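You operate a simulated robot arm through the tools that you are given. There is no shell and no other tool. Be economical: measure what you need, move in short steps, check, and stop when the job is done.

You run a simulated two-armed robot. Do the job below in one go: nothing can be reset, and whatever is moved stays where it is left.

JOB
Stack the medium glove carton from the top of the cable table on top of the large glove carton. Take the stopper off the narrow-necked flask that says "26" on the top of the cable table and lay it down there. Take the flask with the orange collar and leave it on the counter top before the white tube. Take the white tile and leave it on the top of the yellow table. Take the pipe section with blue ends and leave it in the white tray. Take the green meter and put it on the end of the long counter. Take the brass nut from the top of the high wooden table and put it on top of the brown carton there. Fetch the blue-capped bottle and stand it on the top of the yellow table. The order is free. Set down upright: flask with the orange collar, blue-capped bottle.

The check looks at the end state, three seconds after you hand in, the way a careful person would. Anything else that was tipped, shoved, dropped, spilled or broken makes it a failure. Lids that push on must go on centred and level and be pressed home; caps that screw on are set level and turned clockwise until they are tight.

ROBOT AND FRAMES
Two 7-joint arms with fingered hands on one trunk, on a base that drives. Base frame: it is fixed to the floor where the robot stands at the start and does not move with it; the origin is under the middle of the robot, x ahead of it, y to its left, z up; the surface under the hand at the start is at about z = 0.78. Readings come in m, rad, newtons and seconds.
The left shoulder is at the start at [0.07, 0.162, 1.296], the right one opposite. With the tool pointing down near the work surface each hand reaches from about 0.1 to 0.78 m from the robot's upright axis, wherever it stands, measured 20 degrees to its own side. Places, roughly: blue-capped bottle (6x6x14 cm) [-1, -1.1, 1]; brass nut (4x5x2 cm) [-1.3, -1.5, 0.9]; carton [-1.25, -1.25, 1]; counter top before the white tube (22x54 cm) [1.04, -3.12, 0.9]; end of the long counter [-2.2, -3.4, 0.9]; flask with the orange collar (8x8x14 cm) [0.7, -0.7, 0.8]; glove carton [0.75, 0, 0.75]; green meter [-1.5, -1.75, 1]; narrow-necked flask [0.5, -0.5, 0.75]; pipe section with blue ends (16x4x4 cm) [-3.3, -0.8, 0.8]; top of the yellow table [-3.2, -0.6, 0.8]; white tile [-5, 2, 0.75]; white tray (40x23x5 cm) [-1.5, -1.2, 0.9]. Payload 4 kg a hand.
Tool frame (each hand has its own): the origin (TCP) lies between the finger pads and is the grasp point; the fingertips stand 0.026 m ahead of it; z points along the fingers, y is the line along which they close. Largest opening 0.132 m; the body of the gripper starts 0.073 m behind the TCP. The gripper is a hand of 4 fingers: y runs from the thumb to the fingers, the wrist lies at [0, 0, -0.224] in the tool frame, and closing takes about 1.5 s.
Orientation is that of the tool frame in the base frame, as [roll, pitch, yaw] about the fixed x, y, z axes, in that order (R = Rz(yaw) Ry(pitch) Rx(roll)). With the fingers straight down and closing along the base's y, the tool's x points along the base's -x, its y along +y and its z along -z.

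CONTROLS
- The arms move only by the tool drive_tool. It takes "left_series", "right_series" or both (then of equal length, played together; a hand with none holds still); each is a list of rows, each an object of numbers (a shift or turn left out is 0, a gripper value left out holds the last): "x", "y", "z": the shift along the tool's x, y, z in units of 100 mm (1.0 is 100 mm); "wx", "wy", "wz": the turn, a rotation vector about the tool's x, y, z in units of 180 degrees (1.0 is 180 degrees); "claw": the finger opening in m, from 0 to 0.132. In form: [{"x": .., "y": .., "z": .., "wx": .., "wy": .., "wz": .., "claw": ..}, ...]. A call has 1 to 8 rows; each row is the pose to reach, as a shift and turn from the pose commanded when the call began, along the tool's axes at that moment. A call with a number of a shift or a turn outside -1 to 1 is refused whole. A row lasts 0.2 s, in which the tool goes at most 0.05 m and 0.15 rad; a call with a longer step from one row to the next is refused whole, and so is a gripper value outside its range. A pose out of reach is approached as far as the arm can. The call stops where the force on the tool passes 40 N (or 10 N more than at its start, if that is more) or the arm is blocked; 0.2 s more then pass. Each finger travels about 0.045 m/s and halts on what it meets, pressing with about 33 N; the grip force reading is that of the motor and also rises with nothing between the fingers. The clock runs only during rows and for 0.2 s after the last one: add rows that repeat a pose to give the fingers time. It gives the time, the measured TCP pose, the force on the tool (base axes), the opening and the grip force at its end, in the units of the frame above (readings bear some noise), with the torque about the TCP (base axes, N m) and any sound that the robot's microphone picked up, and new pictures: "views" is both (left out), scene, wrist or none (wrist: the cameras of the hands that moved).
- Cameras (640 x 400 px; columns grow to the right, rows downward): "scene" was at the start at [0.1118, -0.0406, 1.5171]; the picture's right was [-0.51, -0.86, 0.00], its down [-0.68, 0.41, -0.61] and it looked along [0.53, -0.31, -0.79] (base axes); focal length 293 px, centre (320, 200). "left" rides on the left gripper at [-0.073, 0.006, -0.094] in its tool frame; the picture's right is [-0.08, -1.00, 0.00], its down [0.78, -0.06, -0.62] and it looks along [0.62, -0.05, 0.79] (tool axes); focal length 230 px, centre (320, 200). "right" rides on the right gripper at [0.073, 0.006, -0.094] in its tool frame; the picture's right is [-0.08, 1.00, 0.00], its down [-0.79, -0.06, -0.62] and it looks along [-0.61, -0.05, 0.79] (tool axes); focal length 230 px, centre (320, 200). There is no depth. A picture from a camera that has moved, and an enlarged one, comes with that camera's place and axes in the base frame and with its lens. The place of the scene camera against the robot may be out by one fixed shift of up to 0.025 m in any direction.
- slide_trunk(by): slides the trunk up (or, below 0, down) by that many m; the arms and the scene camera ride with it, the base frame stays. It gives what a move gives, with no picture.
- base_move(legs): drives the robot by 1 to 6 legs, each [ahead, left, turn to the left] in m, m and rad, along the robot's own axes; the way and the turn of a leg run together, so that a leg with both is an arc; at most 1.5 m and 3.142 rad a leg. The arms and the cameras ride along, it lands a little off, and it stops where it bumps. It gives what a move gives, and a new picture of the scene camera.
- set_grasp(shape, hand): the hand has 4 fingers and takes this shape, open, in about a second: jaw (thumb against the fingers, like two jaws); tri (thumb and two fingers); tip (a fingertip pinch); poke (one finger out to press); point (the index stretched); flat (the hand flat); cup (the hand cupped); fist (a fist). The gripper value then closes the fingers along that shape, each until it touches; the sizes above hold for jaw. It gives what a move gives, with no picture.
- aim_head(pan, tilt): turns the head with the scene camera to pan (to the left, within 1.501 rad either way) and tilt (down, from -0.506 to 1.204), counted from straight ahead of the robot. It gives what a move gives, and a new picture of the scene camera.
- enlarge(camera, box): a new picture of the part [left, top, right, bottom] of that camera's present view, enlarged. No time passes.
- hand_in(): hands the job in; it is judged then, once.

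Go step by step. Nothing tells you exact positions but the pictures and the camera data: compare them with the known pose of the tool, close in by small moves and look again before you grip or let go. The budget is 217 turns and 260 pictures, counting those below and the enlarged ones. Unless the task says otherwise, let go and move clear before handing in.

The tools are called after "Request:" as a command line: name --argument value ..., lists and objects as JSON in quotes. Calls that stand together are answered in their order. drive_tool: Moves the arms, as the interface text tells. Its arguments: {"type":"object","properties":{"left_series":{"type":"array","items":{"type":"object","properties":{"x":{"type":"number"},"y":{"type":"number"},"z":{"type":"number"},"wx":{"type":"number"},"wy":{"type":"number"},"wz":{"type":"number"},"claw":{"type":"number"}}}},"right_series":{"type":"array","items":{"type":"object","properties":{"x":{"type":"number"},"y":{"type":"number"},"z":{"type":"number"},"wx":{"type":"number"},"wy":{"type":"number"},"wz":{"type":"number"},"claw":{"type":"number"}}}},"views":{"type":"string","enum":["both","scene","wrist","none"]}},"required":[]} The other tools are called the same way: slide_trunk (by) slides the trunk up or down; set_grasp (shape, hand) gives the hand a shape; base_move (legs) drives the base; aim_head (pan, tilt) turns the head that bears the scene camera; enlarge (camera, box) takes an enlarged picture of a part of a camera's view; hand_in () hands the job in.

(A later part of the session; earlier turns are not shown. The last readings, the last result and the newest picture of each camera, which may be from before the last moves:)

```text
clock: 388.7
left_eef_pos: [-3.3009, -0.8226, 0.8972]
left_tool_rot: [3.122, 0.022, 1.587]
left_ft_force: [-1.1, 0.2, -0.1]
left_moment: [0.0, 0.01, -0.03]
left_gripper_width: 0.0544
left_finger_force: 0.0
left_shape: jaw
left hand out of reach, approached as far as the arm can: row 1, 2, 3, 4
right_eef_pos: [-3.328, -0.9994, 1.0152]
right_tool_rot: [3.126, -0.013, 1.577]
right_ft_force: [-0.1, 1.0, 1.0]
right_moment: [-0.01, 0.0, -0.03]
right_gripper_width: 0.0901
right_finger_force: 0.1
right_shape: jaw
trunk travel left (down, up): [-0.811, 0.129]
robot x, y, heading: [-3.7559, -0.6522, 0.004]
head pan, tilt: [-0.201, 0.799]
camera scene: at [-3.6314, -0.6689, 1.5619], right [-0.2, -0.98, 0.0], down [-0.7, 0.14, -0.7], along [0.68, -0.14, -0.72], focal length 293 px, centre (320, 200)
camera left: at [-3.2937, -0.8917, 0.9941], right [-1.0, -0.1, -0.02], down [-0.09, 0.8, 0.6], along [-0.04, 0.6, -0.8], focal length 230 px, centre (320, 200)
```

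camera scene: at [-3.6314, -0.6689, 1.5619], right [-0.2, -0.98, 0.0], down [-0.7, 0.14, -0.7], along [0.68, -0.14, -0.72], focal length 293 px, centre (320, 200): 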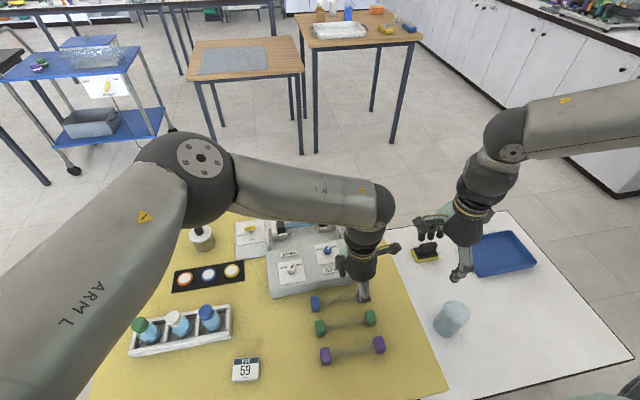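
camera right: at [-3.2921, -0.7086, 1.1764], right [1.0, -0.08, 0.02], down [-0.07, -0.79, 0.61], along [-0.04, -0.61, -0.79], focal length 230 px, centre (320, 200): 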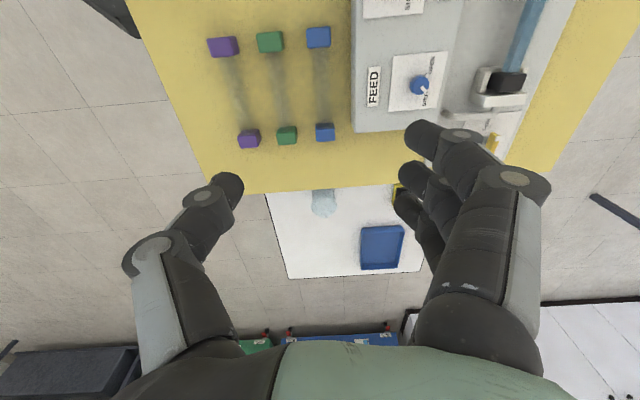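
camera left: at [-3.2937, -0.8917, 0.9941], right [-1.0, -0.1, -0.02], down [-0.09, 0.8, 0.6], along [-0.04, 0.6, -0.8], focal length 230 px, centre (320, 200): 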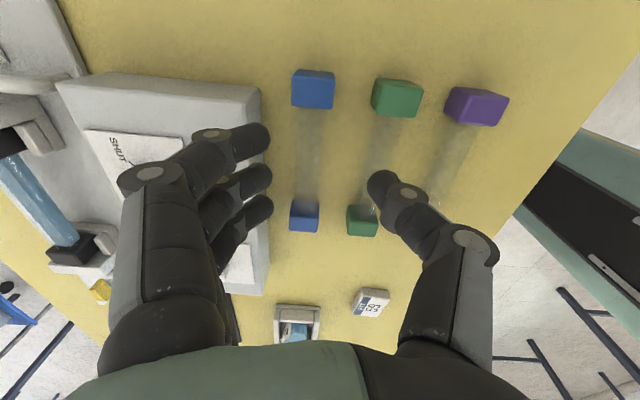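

Earlier successes show the arm reaches further when the shoulder is nearly level with the wrist. So I raise both hands by arm while lowering the trunk step by step.

Request:
drive_tool --left_series '[{"z": -0.3}, {"z": -0.6}, {"z": -0.9}, {"z": -1.0}]' --right_series '[{"z": -0.3}, {"z": -0.6}, {"z": -0.9}, {"z": -1.0}]' --views "none"

Request:
slide_trunk --by -0.1

Request:
drive_tool --left_series '[{"z": -0.3}, {"z": -0.6}, {"z": -0.9}, {"z": -1.0}]' --right_series '[{"z": -0.3}, {"z": -0.6}, {"z": -0.9}, {"z": -1.0}]' --views "none"

Request:
slide_trunk --by -0.1

```text
clock: 389.7
left_eef_pos: [-3.3053, -0.8194, 0.9993]
left_tool_rot: [3.123, 0.02, 1.585]
left_ft_force: [0.4, -0.4, 0.8]
left_moment: [0.02, 0.0, -0.01]
left_gripper_width: 0.0546
left_finger_force: 0.1
left_shape: jaw
right_eef_pos: [-3.3299, -1.0004, 1.118]
right_tool_rot: [3.126, -0.011, 1.576]
right_ft_force: [0.4, 0.3, -0.3]
right_moment: [0.02, -0.02, 0.05]
right_gripper_width: 0.0896
right_finger_force: 0.1
right_shape: jaw
trunk travel left (down, up): [-0.811, 0.129]
robot x, y, heading: [-3.7621, -0.6479, 0.005]
head pan, tilt: [-0.201, 0.799]
```

```text
clock: 391.0
left_eef_pos: [-3.3042, -0.8186, 0.8982]
left_tool_rot: [3.123, 0.017, 1.589]
left_ft_force: [0.2, -0.7, -0.1]
left_moment: [0.0, 0.0, -0.02]
left_gripper_width: 0.0543
left_finger_force: 0.1
left_shape: jaw
right_eef_pos: [-3.3297, -1.0004, 1.0165]
right_tool_rot: [3.124, -0.013, 1.577]
right_ft_force: [-0.7, -0.6, 0.1]
right_moment: [0.0, 0.0, 0.0]
right_gripper_width: 0.0897
right_finger_force: 0.0
right_shape: jaw
trunk travel left (down, up): [-0.711, 0.229]
robot x, y, heading: [-3.7574, -0.6497, 0.004]
head pan, tilt: [-0.201, 0.799]
```

```text
clock: 392.0
left_eef_pos: [-3.3066, -0.8173, 0.9977]
left_tool_rot: [3.122, 0.018, 1.589]
left_ft_force: [-0.9, 0.1, 0.0]
left_moment: [0.02, 0.02, -0.01]
left_gripper_width: 0.0543
left_finger_force: 0.1
left_shape: jaw
right_eef_pos: [-3.3318, -1.0019, 1.1165]
right_tool_rot: [3.126, -0.01, 1.577]
right_ft_force: [0.4, -0.2, 0.4]
right_moment: [-0.01, -0.02, 0.0]
right_gripper_width: 0.0897
right_finger_force: 0.1
right_shape: jaw
trunk travel left (down, up): [-0.711, 0.229]
robot x, y, heading: [-3.7579, -0.6508, 0.001]
head pan, tilt: [-0.201, 0.799]
```

```text
clock: 393.3
left_eef_pos: [-3.3056, -0.8163, 0.8987]
left_tool_rot: [3.121, 0.018, 1.586]
left_ft_force: [-0.1, 0.1, 0.9]
left_moment: [-0.03, 0.02, 0.02]
left_gripper_width: 0.0543
left_finger_force: 0.1
left_shape: jaw
right_eef_pos: [-3.3303, -1.0013, 1.0164]
right_tool_rot: [3.124, -0.009, 1.576]
right_ft_force: [-0.1, 0.4, 0.2]
right_moment: [0.01, -0.01, 0.0]
right_gripper_width: 0.0895
right_finger_force: 0.0
right_shape: jaw
trunk travel left (down, up): [-0.611, 0.329]
robot x, y, heading: [-3.7592, -0.6522, 0.003]
head pan, tilt: [-0.201, 0.799]
```

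Request:
drive_tool --right_series '[{"x": -0.25, "y": -0.1, "z": -0.1}, {"x": -0.5, "y": -0.3, "z": -0.2}, {"x": -0.75, "y": -0.5, "z": -0.3}, {"x": -1.0, "y": -0.7, "z": -0.3}]' --views "none"

Request:
drive_tool --left_series '[{"x": -0.2, "y": 0.1}, {"x": -0.4, "y": 0.2}, {"x": -0.57, "y": 0.25}, {"x": -0.57, "y": 0.25}]' --views "wrist"

```text
clock: 394.3
left_eef_pos: [-3.307, -0.8178, 0.8967]
left_tool_rot: [3.123, 0.016, 1.586]
left_ft_force: [0.2, -0.6, -0.1]
left_moment: [0.01, -0.03, 0.04]
left_gripper_width: 0.0545
left_finger_force: 0.1
left_shape: jaw
right_eef_pos: [-3.4024, -1.1026, 1.0421]
right_tool_rot: [3.125, -0.013, 1.577]
right_ft_force: [0.3, -0.1, -0.6]
right_moment: [0.01, -0.02, -0.02]
right_gripper_width: 0.0896
right_finger_force: 0.1
right_shape: jaw
trunk travel left (down, up): [-0.611, 0.329]
robot x, y, heading: [-3.7553, -0.6479, 0.001]
head pan, tilt: [-0.201, 0.799]
```

```text
clock: 395.3
left_eef_pos: [-3.2862, -0.8502, 0.899]
left_tool_rot: [3.123, 0.023, 1.589]
left_ft_force: [0.6, 1.1, -0.5]
left_moment: [0.0, 0.02, 0.03]
left_gripper_width: 0.0545
left_finger_force: 0.1
left_shape: jaw
left hand out of reach, approached as far as the arm can: row 2, 3, 4
right_eef_pos: [-3.4016, -1.102, 1.0437]
right_tool_rot: [3.127, -0.011, 1.577]
right_ft_force: [-0.7, 0.4, 0.0]
right_moment: [-0.02, 0.03, 0.02]
right_gripper_width: 0.0896
right_finger_force: 0.1
right_shape: jaw
trunk travel left (down, up): [-0.611, 0.329]
robot x, y, heading: [-3.7591, -0.6532, 0.002]
head pan, tilt: [-0.201, 0.799]
camera left: at [-3.2812, -0.9202, 0.9949], right [-1.0, -0.1, -0.02], down [-0.09, 0.8, 0.6], along [-0.04, 0.6, -0.8], focal length 230 px, centre (320, 200)
```

left: 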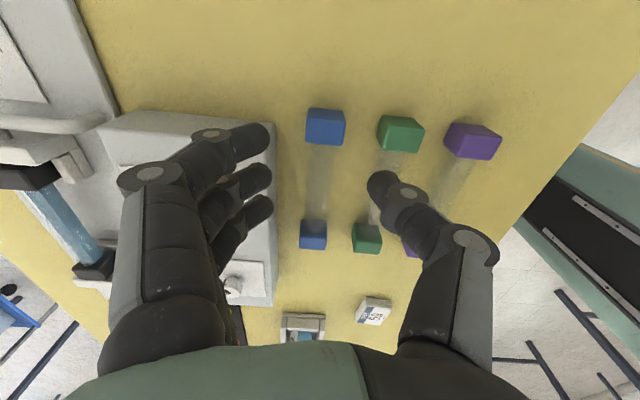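

Better. One more step of the same kind.

Request:
drive_tool --left_series '[{"z": -0.3}, {"z": -0.6}, {"z": -0.8}]' --right_series '[{"z": -0.3}, {"z": -0.6}, {"z": -0.8}]' --views "none"

Request:
slide_trunk --by -0.1

Request:
drive_tool --left_series '[{"x": -0.1, "y": 0.02}, {"x": -0.23, "y": 0.05}, {"x": -0.23, "y": 0.05}]' --views "wrist"

```text
clock: 396.1
left_eef_pos: [-3.2823, -0.8374, 0.9687]
left_tool_rot: [-3.123, 0.031, 1.621]
left_ft_force: [-0.1, 0.3, -0.6]
left_moment: [-0.02, 0.02, -0.01]
left_gripper_width: 0.0547
left_finger_force: 0.0
left_shape: jaw
right_eef_pos: [-3.402, -1.1026, 1.1241]
right_tool_rot: [3.128, -0.009, 1.578]
right_ft_force: [-0.3, 0.8, 1.0]
right_moment: [-0.01, 0.03, 0.0]
right_gripper_width: 0.0896
right_finger_force: 0.1
right_shape: jaw
trunk travel left (down, up): [-0.611, 0.329]
robot x, y, heading: [-3.7563, -0.6491, 0.001]
head pan, tilt: [-0.201, 0.799]
```

```text
clock: 397.5
left_eef_pos: [-3.2794, -0.839, 0.8798]
left_tool_rot: [-3.14, 0.041, 1.621]
left_ft_force: [-1.2, -0.6, 0.0]
left_moment: [0.0, -0.02, 0.0]
left_gripper_width: 0.0544
left_finger_force: 0.1
left_shape: jaw
right_eef_pos: [-3.4042, -1.1034, 1.0231]
right_tool_rot: [3.124, -0.011, 1.576]
right_ft_force: [0.8, 0.3, 0.6]
right_moment: [0.01, -0.02, -0.01]
right_gripper_width: 0.0896
right_finger_force: 0.1
right_shape: jaw
trunk travel left (down, up): [-0.511, 0.429]
robot x, y, heading: [-3.7551, -0.6474, 0.01]
head pan, tilt: [-0.201, 0.799]
```

```text
clock: 398.3
left_eef_pos: [-3.2823, -0.8451, 0.8847]
left_tool_rot: [3.136, 0.048, 1.619]
left_ft_force: [0.4, 0.2, -0.1]
left_moment: [0.03, -0.02, -0.03]
left_gripper_width: 0.0543
left_finger_force: 0.1
left_shape: jaw
left hand out of reach, approached as far as the arm can: row 1, 2, 3
right_eef_pos: [-3.4012, -1.1032, 1.0229]
right_tool_rot: [3.127, -0.009, 1.577]
right_ft_force: [0.4, 0.7, 0.4]
right_moment: [0.0, 0.02, 0.01]
right_gripper_width: 0.0898
right_finger_force: 0.1
right_shape: jaw
trunk travel left (down, up): [-0.511, 0.429]
robot x, y, heading: [-3.759, -0.6516, 0.002]
head pan, tilt: [-0.201, 0.799]
camera left: at [-3.2732, -0.9124, 0.9833], right [-0.99, -0.13, 0.0], down [-0.11, 0.81, 0.58], along [-0.07, 0.57, -0.82], focal length 230 px, centre (320, 200)
```

left: 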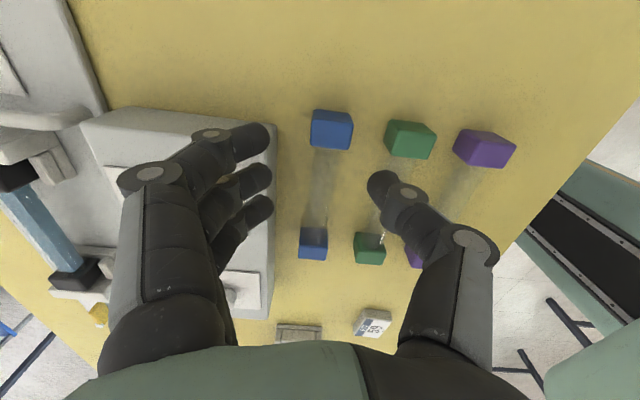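

I turn the base right by 0.25 rad, which puts the target in a better sector for the left arm.

Request:
base_move --legs '[[0, 0, -0.25]]'

Request:
slide_trunk --by 0.08

```text
clock: 399.5
left_eef_pos: [-3.3426, -0.9548, 0.8843]
left_tool_rot: [3.131, 0.048, 1.376]
left_ft_force: [0.7, -0.1, -0.1]
left_moment: [0.01, 0.03, 0.02]
left_gripper_width: 0.0547
left_finger_force: 0.0
left_shape: jaw
right_eef_pos: [-3.5229, -1.1749, 1.0235]
right_tool_rot: [3.123, -0.011, 1.33]
right_ft_force: [-0.5, -0.6, 0.0]
right_moment: [0.01, 0.02, 0.03]
right_gripper_width: 0.0899
right_finger_force: 0.1
right_shape: jaw
trunk travel left (down, up): [-0.511, 0.429]
robot x, y, heading: [-3.7578, -0.6531, -0.246]
head pan, tilt: [-0.201, 0.799]
camera scene: at [-3.6396, -0.6997, 1.2619], right [-0.43, -0.9, 0.0], down [-0.65, 0.31, -0.7], along [0.63, -0.3, -0.72], focal length 293 px, centre (320, 200)
```

scene: 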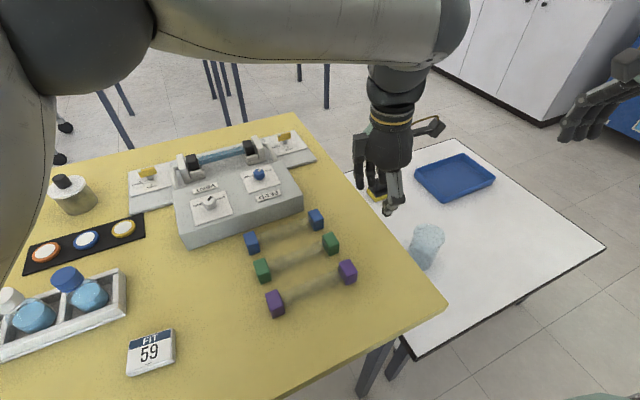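

```text
clock: 400.7
left_eef_pos: [-3.34, -0.9539, 0.9668]
left_tool_rot: [3.133, 0.051, 1.381]
left_ft_force: [-0.4, -0.7, -0.1]
left_moment: [0.01, -0.02, 0.02]
left_gripper_width: 0.0546
left_finger_force: 0.0
left_shape: jaw
right_eef_pos: [-3.5213, -1.1763, 1.1032]
right_tool_rot: [3.126, -0.012, 1.33]
right_ft_force: [0.8, 0.8, 0.4]
right_moment: [-0.02, 0.01, -0.02]
right_gripper_width: 0.0897
right_finger_force: 0.2
right_shape: jaw
trunk travel left (down, up): [-0.591, 0.349]
robot x, y, heading: [-3.7562, -0.6485, -0.242]
head pan, tilt: [-0.201, 0.799]
```

Request:
drive_tool --left_series '[{"x": 0.2, "y": 0.1, "wz": -0.02, "wy": 0.008}, {"x": 0.45, "y": 0.2, "wz": -0.04, "wy": 0.016}, {"x": 0.7, "y": 0.35, "wz": -0.06, "wy": 0.016}, {"x": 0.907, "y": 0.426, "wz": -0.06, "wy": 0.016}, {"x": 0.907, "y": 0.426, "wz": -0.06, "wy": 0.016}]' --views "wrist"

```text
clock: 401.9
left_eef_pos: [-3.2846, -0.8742, 0.9626]
left_tool_rot: [3.136, -0.003, 1.565]
left_ft_force: [0.5, -0.8, 0.7]
left_moment: [0.01, 0.01, 0.0]
left_gripper_width: 0.0544
left_finger_force: 0.0
left_shape: jaw
right_eef_pos: [-3.524, -1.1763, 1.1038]
right_tool_rot: [3.125, -0.01, 1.33]
right_ft_force: [0.3, -0.4, -0.3]
right_moment: [0.04, -0.01, -0.03]
right_gripper_width: 0.0895
right_finger_force: 0.1
right_shape: jaw
trunk travel left (down, up): [-0.591, 0.349]
robot x, y, heading: [-3.7576, -0.6507, -0.24]
head pan, tilt: [-0.201, 0.799]
camera left: at [-3.2792, -0.9463, 1.0566], right [-1.0, -0.07, -0.01], down [-0.06, 0.78, 0.62], along [-0.04, 0.62, -0.79], focal length 230 px, centre (320, 200)
```

left: 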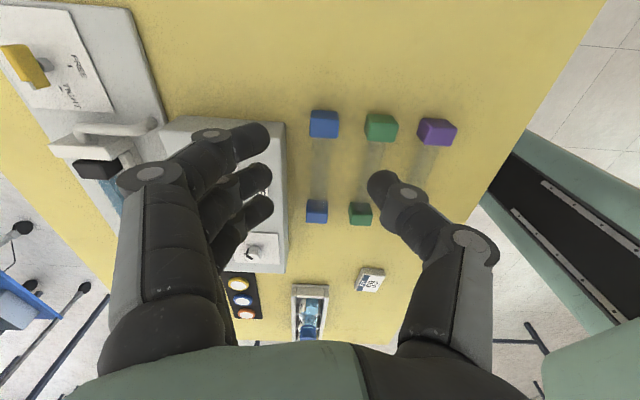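

The hand now reaches the far blue end. I fine-adjust and lower by the trunk.

Request:
drive_tool --left_series '[{"x": -0.01, "y": 0.05, "claw": 0.06}, {"x": -0.01, "y": 0.05, "claw": 0.06}]' --views "none"

Request:
slide_trunk --by -0.105

Request:
enlarge --camera "left" --box '[160, 50, 480, 250]'

```text
clock: 402.5
left_eef_pos: [-3.2798, -0.8753, 0.9623]
left_tool_rot: [3.137, -0.001, 1.563]
left_ft_force: [-0.5, 0.0, 0.3]
left_moment: [0.01, 0.02, -0.01]
left_gripper_width: 0.0592
left_finger_force: 0.2
left_shape: jaw
right_eef_pos: [-3.5218, -1.1755, 1.1026]
right_tool_rot: [3.127, -0.011, 1.33]
right_ft_force: [-0.6, 0.1, 0.3]
right_moment: [0.02, -0.01, -0.01]
right_gripper_width: 0.0896
right_finger_force: 0.1
right_shape: jaw
trunk travel left (down, up): [-0.591, 0.349]
robot x, y, heading: [-3.7555, -0.6499, -0.244]
head pan, tilt: [-0.201, 0.799]
```

```text
clock: 403.9
left_eef_pos: [-3.2796, -0.8747, 0.8572]
left_tool_rot: [3.135, -0.003, 1.563]
left_ft_force: [0.0, -0.1, -0.3]
left_moment: [0.03, -0.02, -0.03]
left_gripper_width: 0.0594
left_finger_force: 0.0
left_shape: jaw
right_eef_pos: [-3.5227, -1.1752, 0.9992]
right_tool_rot: [3.125, -0.009, 1.33]
right_ft_force: [-0.4, 0.0, 0.5]
right_moment: [-0.01, -0.01, -0.04]
right_gripper_width: 0.0898
right_finger_force: 0.0
right_shape: jaw
trunk travel left (down, up): [-0.486, 0.454]
robot x, y, heading: [-3.758, -0.6505, -0.242]
head pan, tilt: [-0.201, 0.799]
```

```text
2.00 times, centred on (320, 150) of left
camera zoom: at [-3.274, -0.9464, 0.9522], right [-1.0, -0.07, -0.01], down [-0.06, 0.78, 0.62], along [-0.04, 0.62, -0.79], focal length 460 px, centre (320, 300)
```

zoom: 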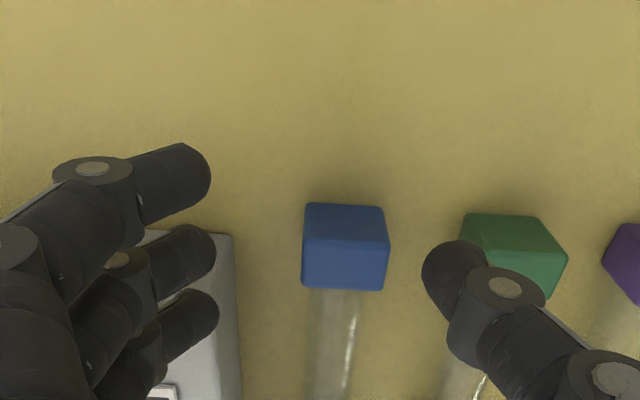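

Both sides of the end block are too tight as well. Better: slide the pipe 6 cm along its own axis toward -y, past the box, by pushing its near end with the thumb. I raise the hand and turn it a quarter.

Request:
slide_trunk --by 0.08

Request:
drive_tool --left_series '[{"x": 0.15, "wz": -0.045}, {"x": 0.3, "wz": -0.09}, {"x": 0.5, "wz": -0.135}, {"x": 0.7, "wz": -0.18}, {"x": 0.85, "wz": -0.225}, {"x": 1.0, "wz": -0.27}, {"x": 1.0, "wz": -0.315}, {"x": 1.0, "wz": -0.36}]' --views "none"

Request:
drive_tool --left_series '[{"wz": -0.045}, {"wz": -0.09}, {"wz": -0.14}, {"wz": -0.14}]' --views "none"

```text
clock: 405.0
left_eef_pos: [-3.2785, -0.875, 0.9367]
left_tool_rot: [3.136, -0.001, 1.564]
left_ft_force: [0.6, 0.4, 0.3]
left_moment: [-0.01, 0.01, 0.03]
left_gripper_width: 0.0593
left_finger_force: 0.1
left_shape: jaw
right_eef_pos: [-3.5222, -1.176, 1.0776]
right_tool_rot: [3.125, -0.011, 1.33]
right_ft_force: [-0.3, -0.3, 0.2]
right_moment: [-0.05, 0.03, 0.01]
right_gripper_width: 0.0895
right_finger_force: 0.0
right_shape: jaw
trunk travel left (down, up): [-0.566, 0.374]
robot x, y, heading: [-3.7589, -0.6527, -0.245]
head pan, tilt: [-0.201, 0.799]
```

```text
clock: 406.8
left_eef_pos: [-3.2775, -0.7758, 0.9368]
left_tool_rot: [3.138, 0.003, 2.697]
left_ft_force: [0.1, -0.5, 0.7]
left_moment: [-0.02, 0.01, 0.01]
left_gripper_width: 0.0596
left_finger_force: 0.0
left_shape: jaw
right_eef_pos: [-3.5222, -1.1765, 1.0784]
right_tool_rot: [3.127, -0.01, 1.329]
right_ft_force: [-0.7, -0.3, -1.3]
right_moment: [-0.02, 0.0, 0.01]
right_gripper_width: 0.0898
right_finger_force: 0.1
right_shape: jaw
trunk travel left (down, up): [-0.566, 0.374]
robot x, y, heading: [-3.7558, -0.6492, -0.243]
head pan, tilt: [-0.201, 0.799]
```

```text
refused: row 3 steps farther than a row can; nothing moved
```

Request:
drive_tool --left_series '[{"x": 0.2, "y": 0.25, "wz": -0.045}, {"x": 0.4, "y": 0.5, "wz": -0.09}, {"x": 0.6, "y": 0.75, "wz": -0.13}, {"x": 0.73, "y": 1.0, "wz": -0.1415}, {"x": 0.73, "y": 1.0, "wz": -0.1415}]' --views "none"

Request:
drive_tool --left_series '[{"y": 0.2}, {"y": 0.2}]' --views "wrist"

```text
clock: 408.0
left_eef_pos: [-3.3006, -0.6549, 0.939]
left_tool_rot: [3.14, 0.005, 3.139]
left_ft_force: [0.1, -0.2, -0.8]
left_moment: [0.02, -0.01, -0.02]
left_gripper_width: 0.0594
left_finger_force: 0.0
left_shape: jaw
right_eef_pos: [-3.5222, -1.1767, 1.0782]
right_tool_rot: [3.127, -0.013, 1.331]
right_ft_force: [0.3, 0.2, -0.2]
right_moment: [-0.02, 0.03, -0.02]
right_gripper_width: 0.0896
right_finger_force: 0.0
right_shape: jaw
trunk travel left (down, up): [-0.566, 0.374]
robot x, y, heading: [-3.7606, -0.6498, -0.245]
head pan, tilt: [-0.201, 0.799]
```

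```text
clock: 408.6
left_eef_pos: [-3.2999, -0.6349, 0.9386]
left_tool_rot: [3.141, 0.004, 3.139]
left_ft_force: [0.6, 0.3, 0.2]
left_moment: [0.0, 0.01, 0.02]
left_gripper_width: 0.0594
left_finger_force: 0.0
left_shape: jaw
right_eef_pos: [-3.5228, -1.1769, 1.0785]
right_tool_rot: [3.127, -0.011, 1.33]
right_ft_force: [-0.8, 0.0, -0.3]
right_moment: [0.05, 0.0, -0.03]
right_gripper_width: 0.0901
right_finger_force: 0.1
right_shape: jaw
trunk travel left (down, up): [-0.566, 0.374]
robot x, y, heading: [-3.7579, -0.6498, -0.242]
head pan, tilt: [-0.201, 0.799]
camera left: at [-3.2263, -0.6285, 1.0335], right [0.07, -1.0, 0.0], down [-0.79, -0.06, 0.61], along [-0.61, -0.04, -0.79], focal length 230 px, centre (320, 200)
```

left: 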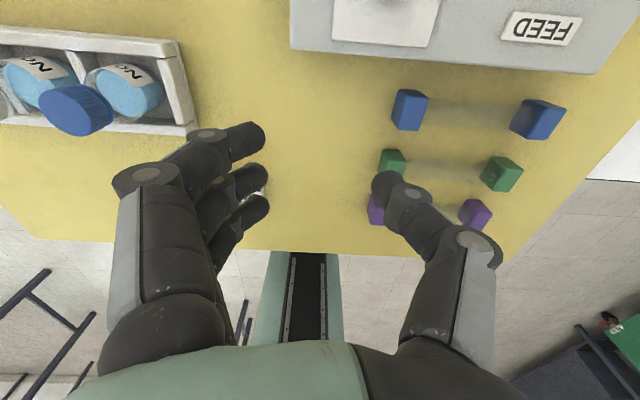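

I position the thumb north of the near blue block and lower.

Request:
drive_tool --left_series '[{"x": -0.05, "y": 0.1, "claw": 0.045}, {"x": -0.11, "y": 0.2, "claw": 0.04}, {"x": -0.11, "y": 0.2, "claw": 0.04}]' --views "none"

Request:
slide_trunk --by -0.1

Request:
enlarge --camera "left" --box '[160, 20, 560, 270]'

```text
clock: 409.4
left_eef_pos: [-3.289, -0.6135, 0.9383]
left_tool_rot: [3.14, 0.006, 3.138]
left_ft_force: [-1.3, 0.4, -0.4]
left_moment: [0.02, -0.01, 0.02]
left_gripper_width: 0.0405
left_finger_force: 0.0
left_shape: jaw
right_eef_pos: [-3.5233, -1.1753, 1.0787]
right_tool_rot: [3.127, -0.012, 1.33]
right_ft_force: [-0.3, -0.3, 1.0]
right_moment: [0.03, -0.01, -0.01]
right_gripper_width: 0.0897
right_finger_force: 0.1
right_shape: jaw
trunk travel left (down, up): [-0.566, 0.374]
robot x, y, heading: [-3.7603, -0.6528, -0.244]
head pan, tilt: [-0.201, 0.799]
```

```text
clock: 410.8
left_eef_pos: [-3.2882, -0.6134, 0.838]
left_tool_rot: [3.14, 0.006, 3.138]
left_ft_force: [0.6, 1.4, 0.1]
left_moment: [0.0, -0.01, 0.04]
left_gripper_width: 0.0403
left_finger_force: 0.0
left_shape: jaw
right_eef_pos: [-3.5229, -1.1754, 0.9787]
right_tool_rot: [3.124, -0.011, 1.331]
right_ft_force: [0.4, 0.1, -0.1]
right_moment: [0.0, 0.01, 0.02]
right_gripper_width: 0.09
right_finger_force: 0.1
right_shape: jaw
trunk travel left (down, up): [-0.466, 0.474]
robot x, y, heading: [-3.7638, -0.6523, -0.244]
head pan, tilt: [-0.201, 0.799]
```

```text
1.60 times, centred on (360, 145) of left
camera zoom: at [-3.2155, -0.6074, 0.9333], right [0.07, -1.0, 0.0], down [-0.79, -0.06, 0.61], along [-0.61, -0.04, -0.79], focal length 368 px, centre (256, 288)
```

zoom: 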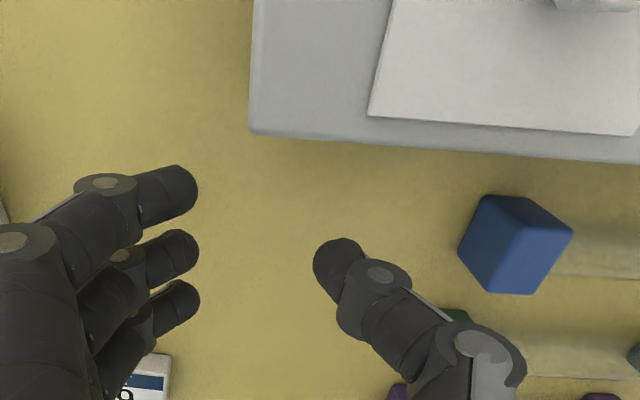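

Request:
drive_tool --left_series '[{"x": -0.05}, {"x": -0.05}]' --views "none"

Request:
slide_trunk --by -0.016

Request:
drive_tool --left_series '[{"y": -0.1}, {"y": -0.2}, {"y": -0.3}, {"y": -0.4}, {"y": -0.5}, {"y": -0.5}]' --views "wrist"

```text
clock: 411.4
left_eef_pos: [-3.2833, -0.6133, 0.8385]
left_tool_rot: [3.141, 0.005, 3.139]
left_ft_force: [-0.6, 1.0, -0.3]
left_moment: [0.01, 0.01, -0.01]
left_gripper_width: 0.0405
left_finger_force: 0.0
left_shape: jaw
right_eef_pos: [-3.5223, -1.1753, 0.9788]
right_tool_rot: [3.123, -0.009, 1.331]
right_ft_force: [-0.8, 0.7, -0.3]
right_moment: [0.03, -0.01, 0.01]
right_gripper_width: 0.0897
right_finger_force: 0.0
right_shape: jaw
trunk travel left (down, up): [-0.466, 0.474]
robot x, y, heading: [-3.7578, -0.6497, -0.241]
head pan, tilt: [-0.201, 0.799]
```

```text
clock: 412.0
left_eef_pos: [-3.2844, -0.6128, 0.8208]
left_tool_rot: [3.14, 0.006, 3.139]
left_ft_force: [-0.3, -0.7, 0.5]
left_moment: [0.02, 0.0, 0.02]
left_gripper_width: 0.0405
left_finger_force: 0.1
left_shape: jaw
right_eef_pos: [-3.5225, -1.1761, 0.9631]
right_tool_rot: [3.124, -0.012, 1.331]
right_ft_force: [-0.2, -0.2, 0.4]
right_moment: [0.01, -0.01, 0.02]
right_gripper_width: 0.0896
right_finger_force: 0.1
right_shape: jaw
trunk travel left (down, up): [-0.45, 0.49]
robot x, y, heading: [-3.7566, -0.6527, -0.244]
head pan, tilt: [-0.201, 0.799]
```

```text
clock: 413.4
left_eef_pos: [-3.285, -0.6644, 0.8212]
left_tool_rot: [3.139, 0.004, 3.141]
left_ft_force: [0.3, 0.8, 0.8]
left_moment: [-0.01, 0.0, 0.0]
left_gripper_width: 0.0406
left_finger_force: 0.0
left_shape: jaw
right_eef_pos: [-3.5227, -1.1763, 0.9619]
right_tool_rot: [3.125, -0.011, 1.33]
right_ft_force: [0.7, 0.6, -0.6]
right_moment: [-0.03, 0.05, -0.02]
right_gripper_width: 0.0896
right_finger_force: 0.2
right_shape: jaw
trunk travel left (down, up): [-0.45, 0.49]
robot x, y, heading: [-3.7576, -0.6516, -0.24]
head pan, tilt: [-0.201, 0.799]
camera left: at [-3.2116, -0.6576, 0.9173], right [0.07, -1.0, 0.0], down [-0.79, -0.06, 0.61], along [-0.61, -0.05, -0.79], focal length 230 px, centre (320, 200)
```

left: 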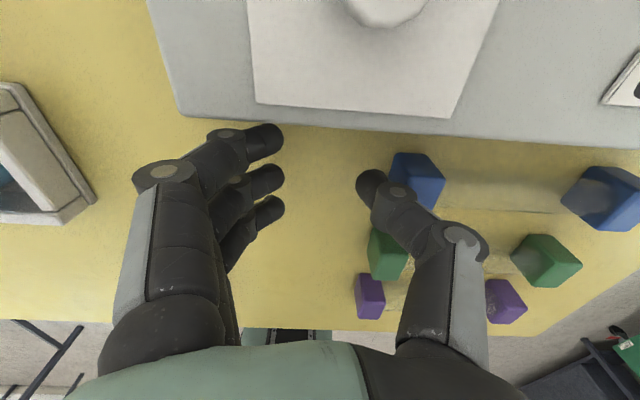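

Request:
drive_tool --left_series '[{"y": -0.1}, {"y": -0.2}, {"y": -0.3}, {"y": -0.4}, {"y": -0.4}]' --views "wrist"

```text
clock: 414.6
left_eef_pos: [-3.2831, -0.7042, 0.8227]
left_tool_rot: [3.141, 0.005, 3.137]
left_ft_force: [-0.3, 0.3, 0.5]
left_moment: [-0.01, -0.04, 0.0]
left_gripper_width: 0.0402
left_finger_force: 0.2
left_shape: jaw
right_eef_pos: [-3.5221, -1.1767, 0.9624]
right_tool_rot: [3.126, -0.011, 1.331]
right_ft_force: [0.4, -0.1, -0.3]
right_moment: [-0.01, -0.01, 0.03]
right_gripper_width: 0.0896
right_finger_force: 0.1
right_shape: jaw
trunk travel left (down, up): [-0.45, 0.49]
robot x, y, heading: [-3.7568, -0.649, -0.241]
head pan, tilt: [-0.201, 0.799]
camera left: at [-3.2102, -0.6976, 0.9173], right [0.07, -1.0, 0.0], down [-0.79, -0.06, 0.61], along [-0.61, -0.04, -0.79], focal length 230 px, centre (320, 200)
```

left: 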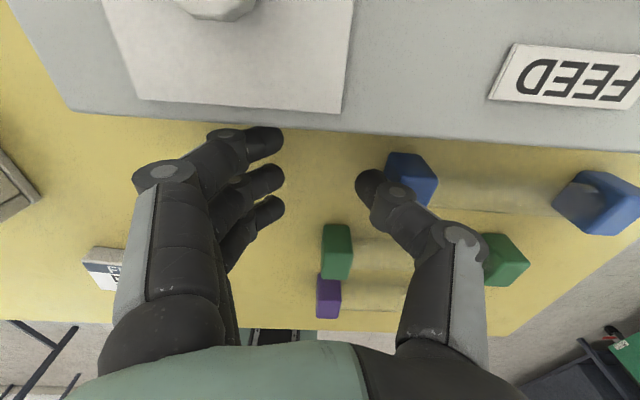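

It slides well; a further 3 cm.

Request:
drive_tool --left_series '[{"y": -0.1}, {"y": -0.2}, {"y": -0.3}, {"y": -0.3}]' --views "none"

Request:
drive_tool --left_series '[{"y": 0.2}, {"y": 0.3, "z": -0.2}, {"y": 0.3, "z": -0.5}, {"y": 0.3, "z": -0.9}]'

```text
clock: 415.6
left_eef_pos: [-3.2846, -0.7342, 0.8209]
left_tool_rot: [3.14, 0.005, 3.139]
left_ft_force: [0.4, -0.1, 0.0]
left_moment: [0.0, 0.02, 0.02]
left_gripper_width: 0.0402
left_finger_force: 0.1
left_shape: jaw
right_eef_pos: [-3.5222, -1.1759, 0.9618]
right_tool_rot: [3.124, -0.012, 1.33]
right_ft_force: [-0.4, 0.6, 0.4]
right_moment: [-0.02, -0.01, -0.01]
right_gripper_width: 0.0897
right_finger_force: 0.1
right_shape: jaw
trunk travel left (down, up): [-0.45, 0.49]
robot x, y, heading: [-3.7551, -0.6487, -0.241]
head pan, tilt: [-0.201, 0.799]
```

```text
clock: 416.6
left_eef_pos: [-3.2853, -0.7041, 0.9132]
left_tool_rot: [3.141, 0.007, 3.138]
left_ft_force: [0.5, 0.6, -0.1]
left_moment: [0.01, 0.01, 0.01]
left_gripper_width: 0.04
left_finger_force: 0.1
left_shape: jaw
right_eef_pos: [-3.5243, -1.1761, 0.9624]
right_tool_rot: [3.124, -0.011, 1.328]
right_ft_force: [-0.5, -0.3, -0.3]
right_moment: [-0.01, -0.02, 0.0]
right_gripper_width: 0.0897
right_finger_force: 0.0
right_shape: jaw
trunk travel left (down, up): [-0.45, 0.49]
robot x, y, heading: [-3.7558, -0.6482, -0.241]
head pan, tilt: [-0.201, 0.799]
camera scene: at [-3.6407, -0.6997, 1.201], right [-0.43, -0.9, 0.0], down [-0.65, 0.31, -0.7], along [0.63, -0.3, -0.72], focal length 293 px, centre (320, 200)
camera left: at [-3.2131, -0.6976, 1.0082], right [0.07, -1.0, 0.0], down [-0.79, -0.06, 0.61], along [-0.61, -0.04, -0.79], focal length 230 px, centre (320, 200)
```

scene: 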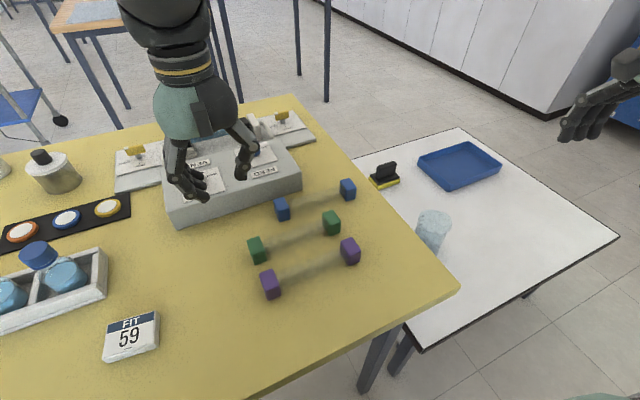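
left: 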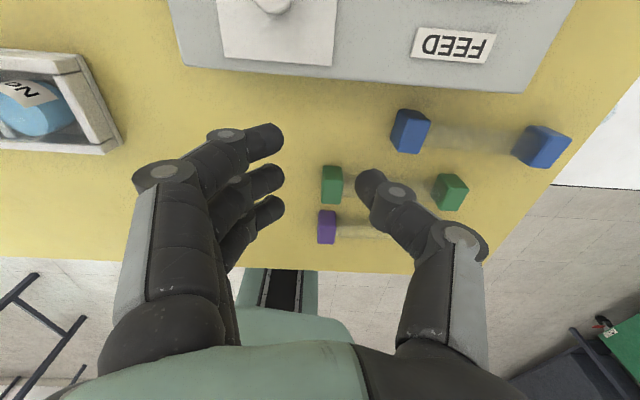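

The pipe now projects past the box (ends at y -0.78 and -0.91). I turn the base a little more, turn the hand back a quarter and bring it over the far blue end.

Request:
slide_trunk --by 0.06

Request:
base_move --legs '[[0, 0, -0.1]]'

Request:
drive_tool --left_series '[{"wz": 0.045, "claw": 0.05}, {"wz": 0.09, "claw": 0.06}, {"wz": 0.135, "claw": 0.07}, {"wz": 0.18}, {"wz": 0.225}, {"wz": 0.27}, {"wz": 0.315}, {"wz": 0.36}]' --views "none"

```text
clock: 417.6
left_eef_pos: [-3.285, -0.7027, 0.9714]
left_tool_rot: [3.14, 0.005, 3.14]
left_ft_force: [0.0, -0.1, -0.2]
left_moment: [0.0, 0.0, -0.02]
left_gripper_width: 0.0404
left_finger_force: 0.0
left_shape: jaw
right_eef_pos: [-3.5228, -1.1757, 1.0216]
right_tool_rot: [3.127, -0.009, 1.331]
right_ft_force: [1.0, 0.7, -0.5]
right_moment: [-0.02, 0.02, 0.01]
right_gripper_width: 0.0896
right_finger_force: 0.0
right_shape: jaw
trunk travel left (down, up): [-0.51, 0.43]
robot x, y, heading: [-3.7594, -0.652, -0.241]
head pan, tilt: [-0.201, 0.799]
```

```text
clock: 418.5
left_eef_pos: [-3.2919, -0.7495, 0.9724]
left_tool_rot: [3.139, 0.003, 3.042]
left_ft_force: [0.0, 0.4, 0.7]
left_moment: [0.0, 0.03, 0.04]
left_gripper_width: 0.0397
left_finger_force: 0.0
left_shape: jaw
right_eef_pos: [-3.5747, -1.196, 1.0218]
right_tool_rot: [3.124, -0.011, 1.234]
right_ft_force: [-0.4, -0.1, 1.2]
right_moment: [-0.04, -0.02, -0.01]
right_gripper_width: 0.0895
right_finger_force: 0.0
right_shape: jaw
trunk travel left (down, up): [-0.51, 0.43]
robot x, y, heading: [-3.7551, -0.653, -0.338]
head pan, tilt: [-0.201, 0.799]
camera scene: at [-3.6445, -0.7112, 1.2609], right [-0.51, -0.86, 0.0], down [-0.61, 0.37, -0.7], along [0.6, -0.36, -0.72], focal length 293 px, centre (320, 200)
```

scene: 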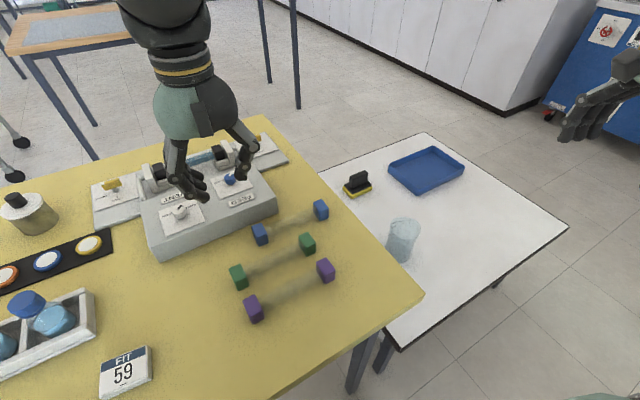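

```text
clock: 420.3
left_eef_pos: [-3.291, -0.7482, 0.9713]
left_tool_rot: [3.137, 0.001, 1.91]
left_ft_force: [-0.6, 0.0, 1.0]
left_moment: [0.0, 0.01, 0.01]
left_gripper_width: 0.069
left_finger_force: 0.1
left_shape: jaw
right_eef_pos: [-3.5747, -1.1965, 1.0224]
right_tool_rot: [3.124, -0.012, 1.233]
right_ft_force: [0.1, -0.1, 0.0]
right_moment: [0.01, -0.03, 0.02]
right_gripper_width: 0.0897
right_finger_force: 0.1
right_shape: jaw
trunk travel left (down, up): [-0.51, 0.43]
robot x, y, heading: [-3.7528, -0.6524, -0.34]
head pan, tilt: [-0.201, 0.799]
```

Request:
drive_tool --left_series '[{"x": -0.3, "y": -0.1, "wz": 0.04}, {"x": -0.6, "y": -0.2, "wz": 0.08}, {"x": -0.9, "y": -0.3, "wz": 0.118}, {"x": -0.9, "y": -0.3, "wz": 0.118}]' --views "none"

Request:
drive_tool --left_series '[{"x": -0.3}, {"x": -0.62}, {"x": -0.62}]' --views "wrist"

```text
clock: 421.3
left_eef_pos: [-3.2916, -0.842, 0.9696]
left_tool_rot: [3.138, -0.002, 1.539]
left_ft_force: [0.3, -1.2, 0.2]
left_moment: [-0.01, 0.0, 0.01]
left_gripper_width: 0.0694
left_finger_force: 0.0
left_shape: jaw
right_eef_pos: [-3.5738, -1.1952, 1.023]
right_tool_rot: [3.126, -0.012, 1.235]
right_ft_force: [0.5, 0.3, -1.0]
right_moment: [0.0, 0.03, 0.01]
right_gripper_width: 0.0896
right_finger_force: 0.0
right_shape: jaw
trunk travel left (down, up): [-0.51, 0.43]
robot x, y, heading: [-3.7564, -0.6514, -0.337]
head pan, tilt: [-0.201, 0.799]
```

```text
clock: 422.1
left_eef_pos: [-3.2941, -0.9061, 0.9732]
left_tool_rot: [3.137, 0.0, 1.542]
left_ft_force: [-0.1, -0.2, 0.5]
left_moment: [-0.01, 0.01, 0.01]
left_gripper_width: 0.0694
left_finger_force: 0.0
left_shape: jaw
right_eef_pos: [-3.575, -1.1953, 1.0235]
right_tool_rot: [3.122, -0.009, 1.233]
right_ft_force: [0.3, 0.1, -0.3]
right_moment: [-0.01, 0.01, 0.01]
right_gripper_width: 0.0898
right_finger_force: 0.0
right_shape: jaw
trunk travel left (down, up): [-0.51, 0.43]
robot x, y, heading: [-3.7573, -0.6497, -0.344]
head pan, tilt: [-0.201, 0.799]
camera left: at [-3.2891, -0.9788, 1.0681], right [-1.0, -0.05, 0.0], down [-0.04, 0.79, 0.62], along [-0.03, 0.62, -0.79], focal length 230 px, centre (320, 200)
```

left: 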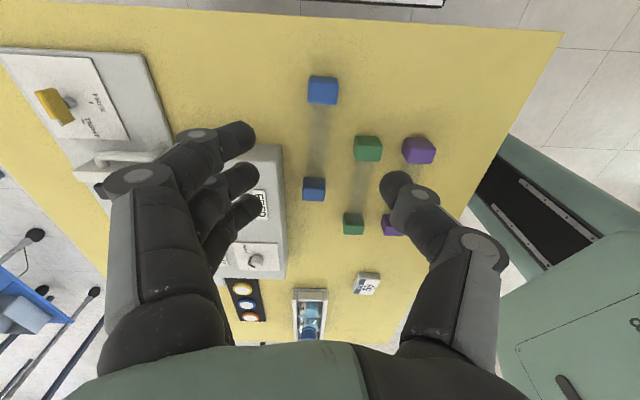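

Request:
drive_tool --left_series '[{"x": -0.06}, {"x": -0.06}]' --views "none"

Request:
slide_trunk --by -0.125

Request:
enlarge --camera "left" --box '[160, 50, 480, 250]'

```text
clock: 422.7
left_eef_pos: [-3.2926, -0.9133, 0.9722]
left_tool_rot: [3.136, -0.001, 1.54]
left_ft_force: [0.4, 0.1, 0.9]
left_moment: [0.0, -0.03, 0.01]
left_gripper_width: 0.0691
left_finger_force: 0.1
left_shape: jaw
right_eef_pos: [-3.5737, -1.1957, 1.0224]
right_tool_rot: [3.125, -0.01, 1.232]
right_ft_force: [0.0, -0.1, -0.6]
right_moment: [-0.03, -0.01, 0.01]
right_gripper_width: 0.0897
right_finger_force: 0.1
right_shape: jaw
trunk travel left (down, up): [-0.51, 0.43]
robot x, y, heading: [-3.7578, -0.6531, -0.341]
head pan, tilt: [-0.201, 0.799]
```

```text
clock: 424.2
left_eef_pos: [-3.2932, -0.9135, 0.8479]
left_tool_rot: [3.137, -0.001, 1.541]
left_ft_force: [0.1, 0.0, 0.0]
left_moment: [0.01, -0.01, 0.0]
left_gripper_width: 0.0689
left_finger_force: 0.1
left_shape: jaw
right_eef_pos: [-3.5746, -1.1954, 0.8971]
right_tool_rot: [3.124, -0.011, 1.235]
right_ft_force: [-0.2, -0.3, -0.4]
right_moment: [-0.01, -0.01, 0.0]
right_gripper_width: 0.0895
right_finger_force: 0.0
right_shape: jaw
trunk travel left (down, up): [-0.385, 0.555]
robot x, y, heading: [-3.7622, -0.6496, -0.333]
head pan, tilt: [-0.201, 0.799]
```

```text
2.00 times, centred on (320, 150) of left
camera zoom: at [-3.2889, -0.9855, 0.9426], right [-1.0, -0.05, -0.01], down [-0.04, 0.79, 0.62], along [-0.03, 0.62, -0.79], focal length 460 px, centre (320, 300)
```

zoom: 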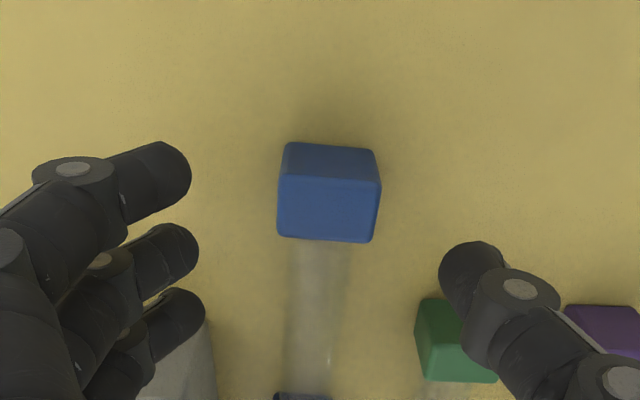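

Request:
drive_tool --left_series '[{"x": -0.1}, {"x": -0.17}, {"x": -0.17}]' --views "none"

Request:
slide_trunk --by -0.025

Request:
enlarge --camera "left" --box '[160, 50, 480, 250]'

```text
clock: 425.1
left_eef_pos: [-3.2915, -0.9298, 0.8491]
left_tool_rot: [3.138, 0.002, 1.542]
left_ft_force: [0.3, -0.3, 0.1]
left_moment: [-0.02, -0.03, -0.01]
left_gripper_width: 0.0692
left_finger_force: 0.0
left_shape: jaw
right_eef_pos: [-3.5743, -1.1951, 0.8985]
right_tool_rot: [3.124, -0.011, 1.234]
right_ft_force: [0.1, 0.1, 0.2]
right_moment: [0.0, -0.01, 0.01]
right_gripper_width: 0.0897
right_finger_force: 0.1
right_shape: jaw
trunk travel left (down, up): [-0.385, 0.555]
robot x, y, heading: [-3.7537, -0.6484, -0.339]
head pan, tilt: [-0.201, 0.799]
```

```text
clock: 425.8
left_eef_pos: [-3.293, -0.9297, 0.8236]
left_tool_rot: [3.138, 0.001, 1.543]
left_ft_force: [1.0, -0.8, 0.6]
left_moment: [-0.03, 0.01, 0.02]
left_gripper_width: 0.0694
left_finger_force: 0.0
left_shape: jaw
right_eef_pos: [-3.5734, -1.1958, 0.874]
right_tool_rot: [3.125, -0.011, 1.233]
right_ft_force: [-0.4, 1.1, 1.0]
right_moment: [-0.06, -0.01, 0.02]
right_gripper_width: 0.0897
right_finger_force: 0.1
right_shape: jaw
trunk travel left (down, up): [-0.36, 0.58]
robot x, y, heading: [-3.7576, -0.6498, -0.339]
head pan, tilt: [-0.201, 0.799]
```

```text
2.00 times, centred on (320, 150) of left
camera zoom: at [-3.2884, -1.0024, 0.9183], right [-1.0, -0.05, 0.0], down [-0.04, 0.79, 0.62], along [-0.03, 0.62, -0.79], focal length 460 px, centre (320, 300)
```

zoom: 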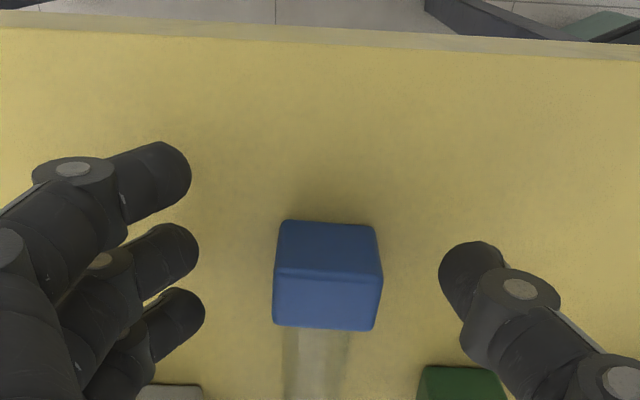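

Now thumb and fingers face the blue end squarely. I close and lift.

Request:
drive_tool --left_series '[{"claw": 0.055}, {"claw": 0.04}, {"claw": 0.025}, {"claw": 0.015}, {"claw": 0.015}, {"claw": 0.015}, {"claw": 0.015}]' --views "none"

Request:
slide_trunk --by 0.06

Request:
enlarge --camera "left" --box '[0, 0, 640, 400]'

Request:
enlarge --camera "scene" --box '[0, 0, 640, 400]'

```text
clock: 427.4
left_eef_pos: [-3.2927, -0.9312, 0.8227]
left_tool_rot: [3.139, -0.002, 1.54]
left_ft_force: [0.2, 0.1, 1.3]
left_moment: [-0.01, -0.06, -0.07]
left_gripper_width: 0.0182
left_finger_force: 33.1
left_shape: jaw
right_eef_pos: [-3.5741, -1.1962, 0.8722]
right_tool_rot: [3.123, -0.009, 1.235]
right_ft_force: [0.6, 0.3, 0.0]
right_moment: [-0.03, 0.0, 0.03]
right_gripper_width: 0.0899
right_finger_force: 0.0
right_shape: jaw
trunk travel left (down, up): [-0.36, 0.58]
robot x, y, heading: [-3.7576, -0.6461, -0.337]
head pan, tilt: [-0.201, 0.799]
```

```text
clock: 428.4
left_eef_pos: [-3.2922, -0.9306, 0.8834]
left_tool_rot: [3.137, 0.0, 1.54]
left_ft_force: [-0.7, -0.1, -0.7]
left_moment: [-0.05, 0.01, 0.0]
left_gripper_width: 0.0182
left_finger_force: 33.3
left_shape: jaw
right_eef_pos: [-3.5738, -1.1964, 0.9317]
right_tool_rot: [3.126, -0.01, 1.235]
right_ft_force: [0.1, 0.2, 0.0]
right_moment: [-0.06, -0.02, -0.02]
right_gripper_width: 0.0895
right_finger_force: 0.2
right_shape: jaw
trunk travel left (down, up): [-0.42, 0.52]
robot x, y, heading: [-3.7568, -0.654, -0.34]
head pan, tilt: [-0.201, 0.799]
```

```text
1.00 times, centred on (320, 200) of left (not enlarged: the box is as wide or as high as the picture)
camera zoom: at [-3.2881, -1.0029, 0.9781], right [-1.0, -0.05, 0.0], down [-0.04, 0.79, 0.62], along [-0.03, 0.62, -0.79], focal length 230 px, centre (320, 200)
```

zoom: 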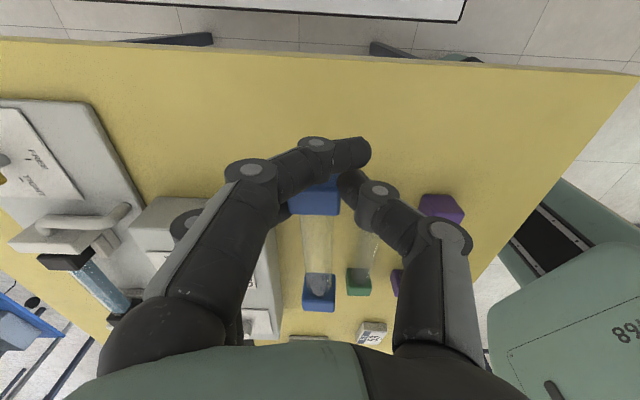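

```text
1.00 times, centred on (320, 200) of scene (not enlarged: the box is as wide or as high as the picture)
camera zoom: at [-3.6441, -0.7113, 1.1709], right [-0.51, -0.86, 0.0], down [-0.61, 0.37, -0.7], along [0.6, -0.36, -0.72], focal length 293 px, centre (320, 200)
```

zoom: 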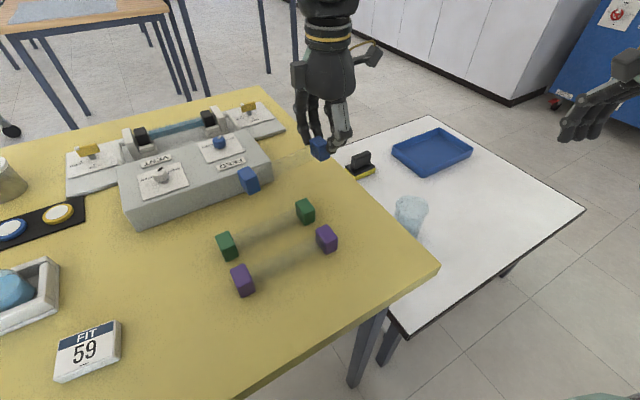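

The pipe is held nearly level. I raise the trunk and drive around north to the corridor west of the wooden table.

Request:
slide_trunk --by 0.3

Request:
base_move --legs '[[-0.35, 0, 0], [0, 0, 0.34], [0, 0.95, 0], [0.9, 0, 0], [0.9, 0, 0]]'

```text
clock: 431.4
left_eef_pos: [-3.2924, -0.9324, 1.1836]
left_tool_rot: [3.137, 0.0, 1.542]
left_ft_force: [0.4, -0.2, -1.9]
left_moment: [-0.08, 0.0, 0.01]
left_gripper_width: 0.0182
left_finger_force: 33.1
left_shape: jaw
right_eef_pos: [-3.5743, -1.1953, 1.2324]
right_tool_rot: [3.126, -0.009, 1.235]
right_ft_force: [-0.3, 0.6, -0.8]
right_moment: [0.02, 0.0, -0.01]
right_gripper_width: 0.0898
right_finger_force: 0.0
right_shape: jaw
trunk travel left (down, up): [-0.72, 0.22]
robot x, y, heading: [-3.7601, -0.6532, -0.345]
head pan, tilt: [-0.201, 0.799]
```

```text
clock: 448.0
left_eef_pos: [-1.7221, 0.3422, 1.183]
left_tool_rot: [3.135, -0.001, 1.91]
left_ft_force: [-0.8, 1.2, -1.2]
left_moment: [-0.07, -0.03, 0.01]
left_gripper_width: 0.0179
left_finger_force: 33.1
left_shape: jaw
right_eef_pos: [-1.891, -0.007, 1.2329]
right_tool_rot: [3.123, -0.01, 1.601]
right_ft_force: [0.2, -0.9, -0.6]
right_moment: [0.0, -0.02, -0.03]
right_gripper_width: 0.0898
right_finger_force: 0.1
right_shape: jaw
trunk travel left (down, up): [-0.72, 0.22]
robot x, y, heading: [-2.2578, 0.4371, 0.028]
head pan, tilt: [-0.201, 0.799]
camera scene: at [-2.1309, 0.4216, 1.471], right [-0.17, -0.99, 0.0], down [-0.71, 0.12, -0.7], along [0.69, -0.12, -0.72], focal length 293 px, centre (320, 200)
```

scene: 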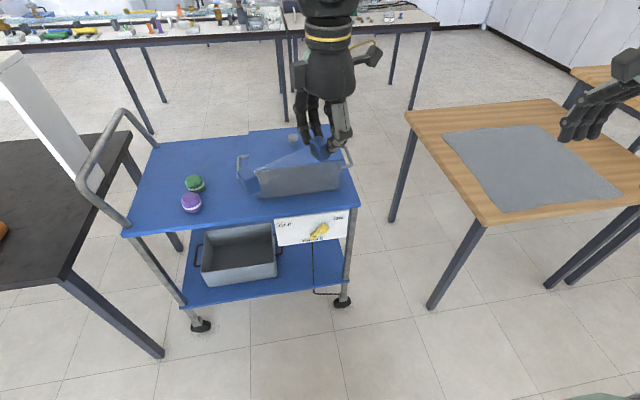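

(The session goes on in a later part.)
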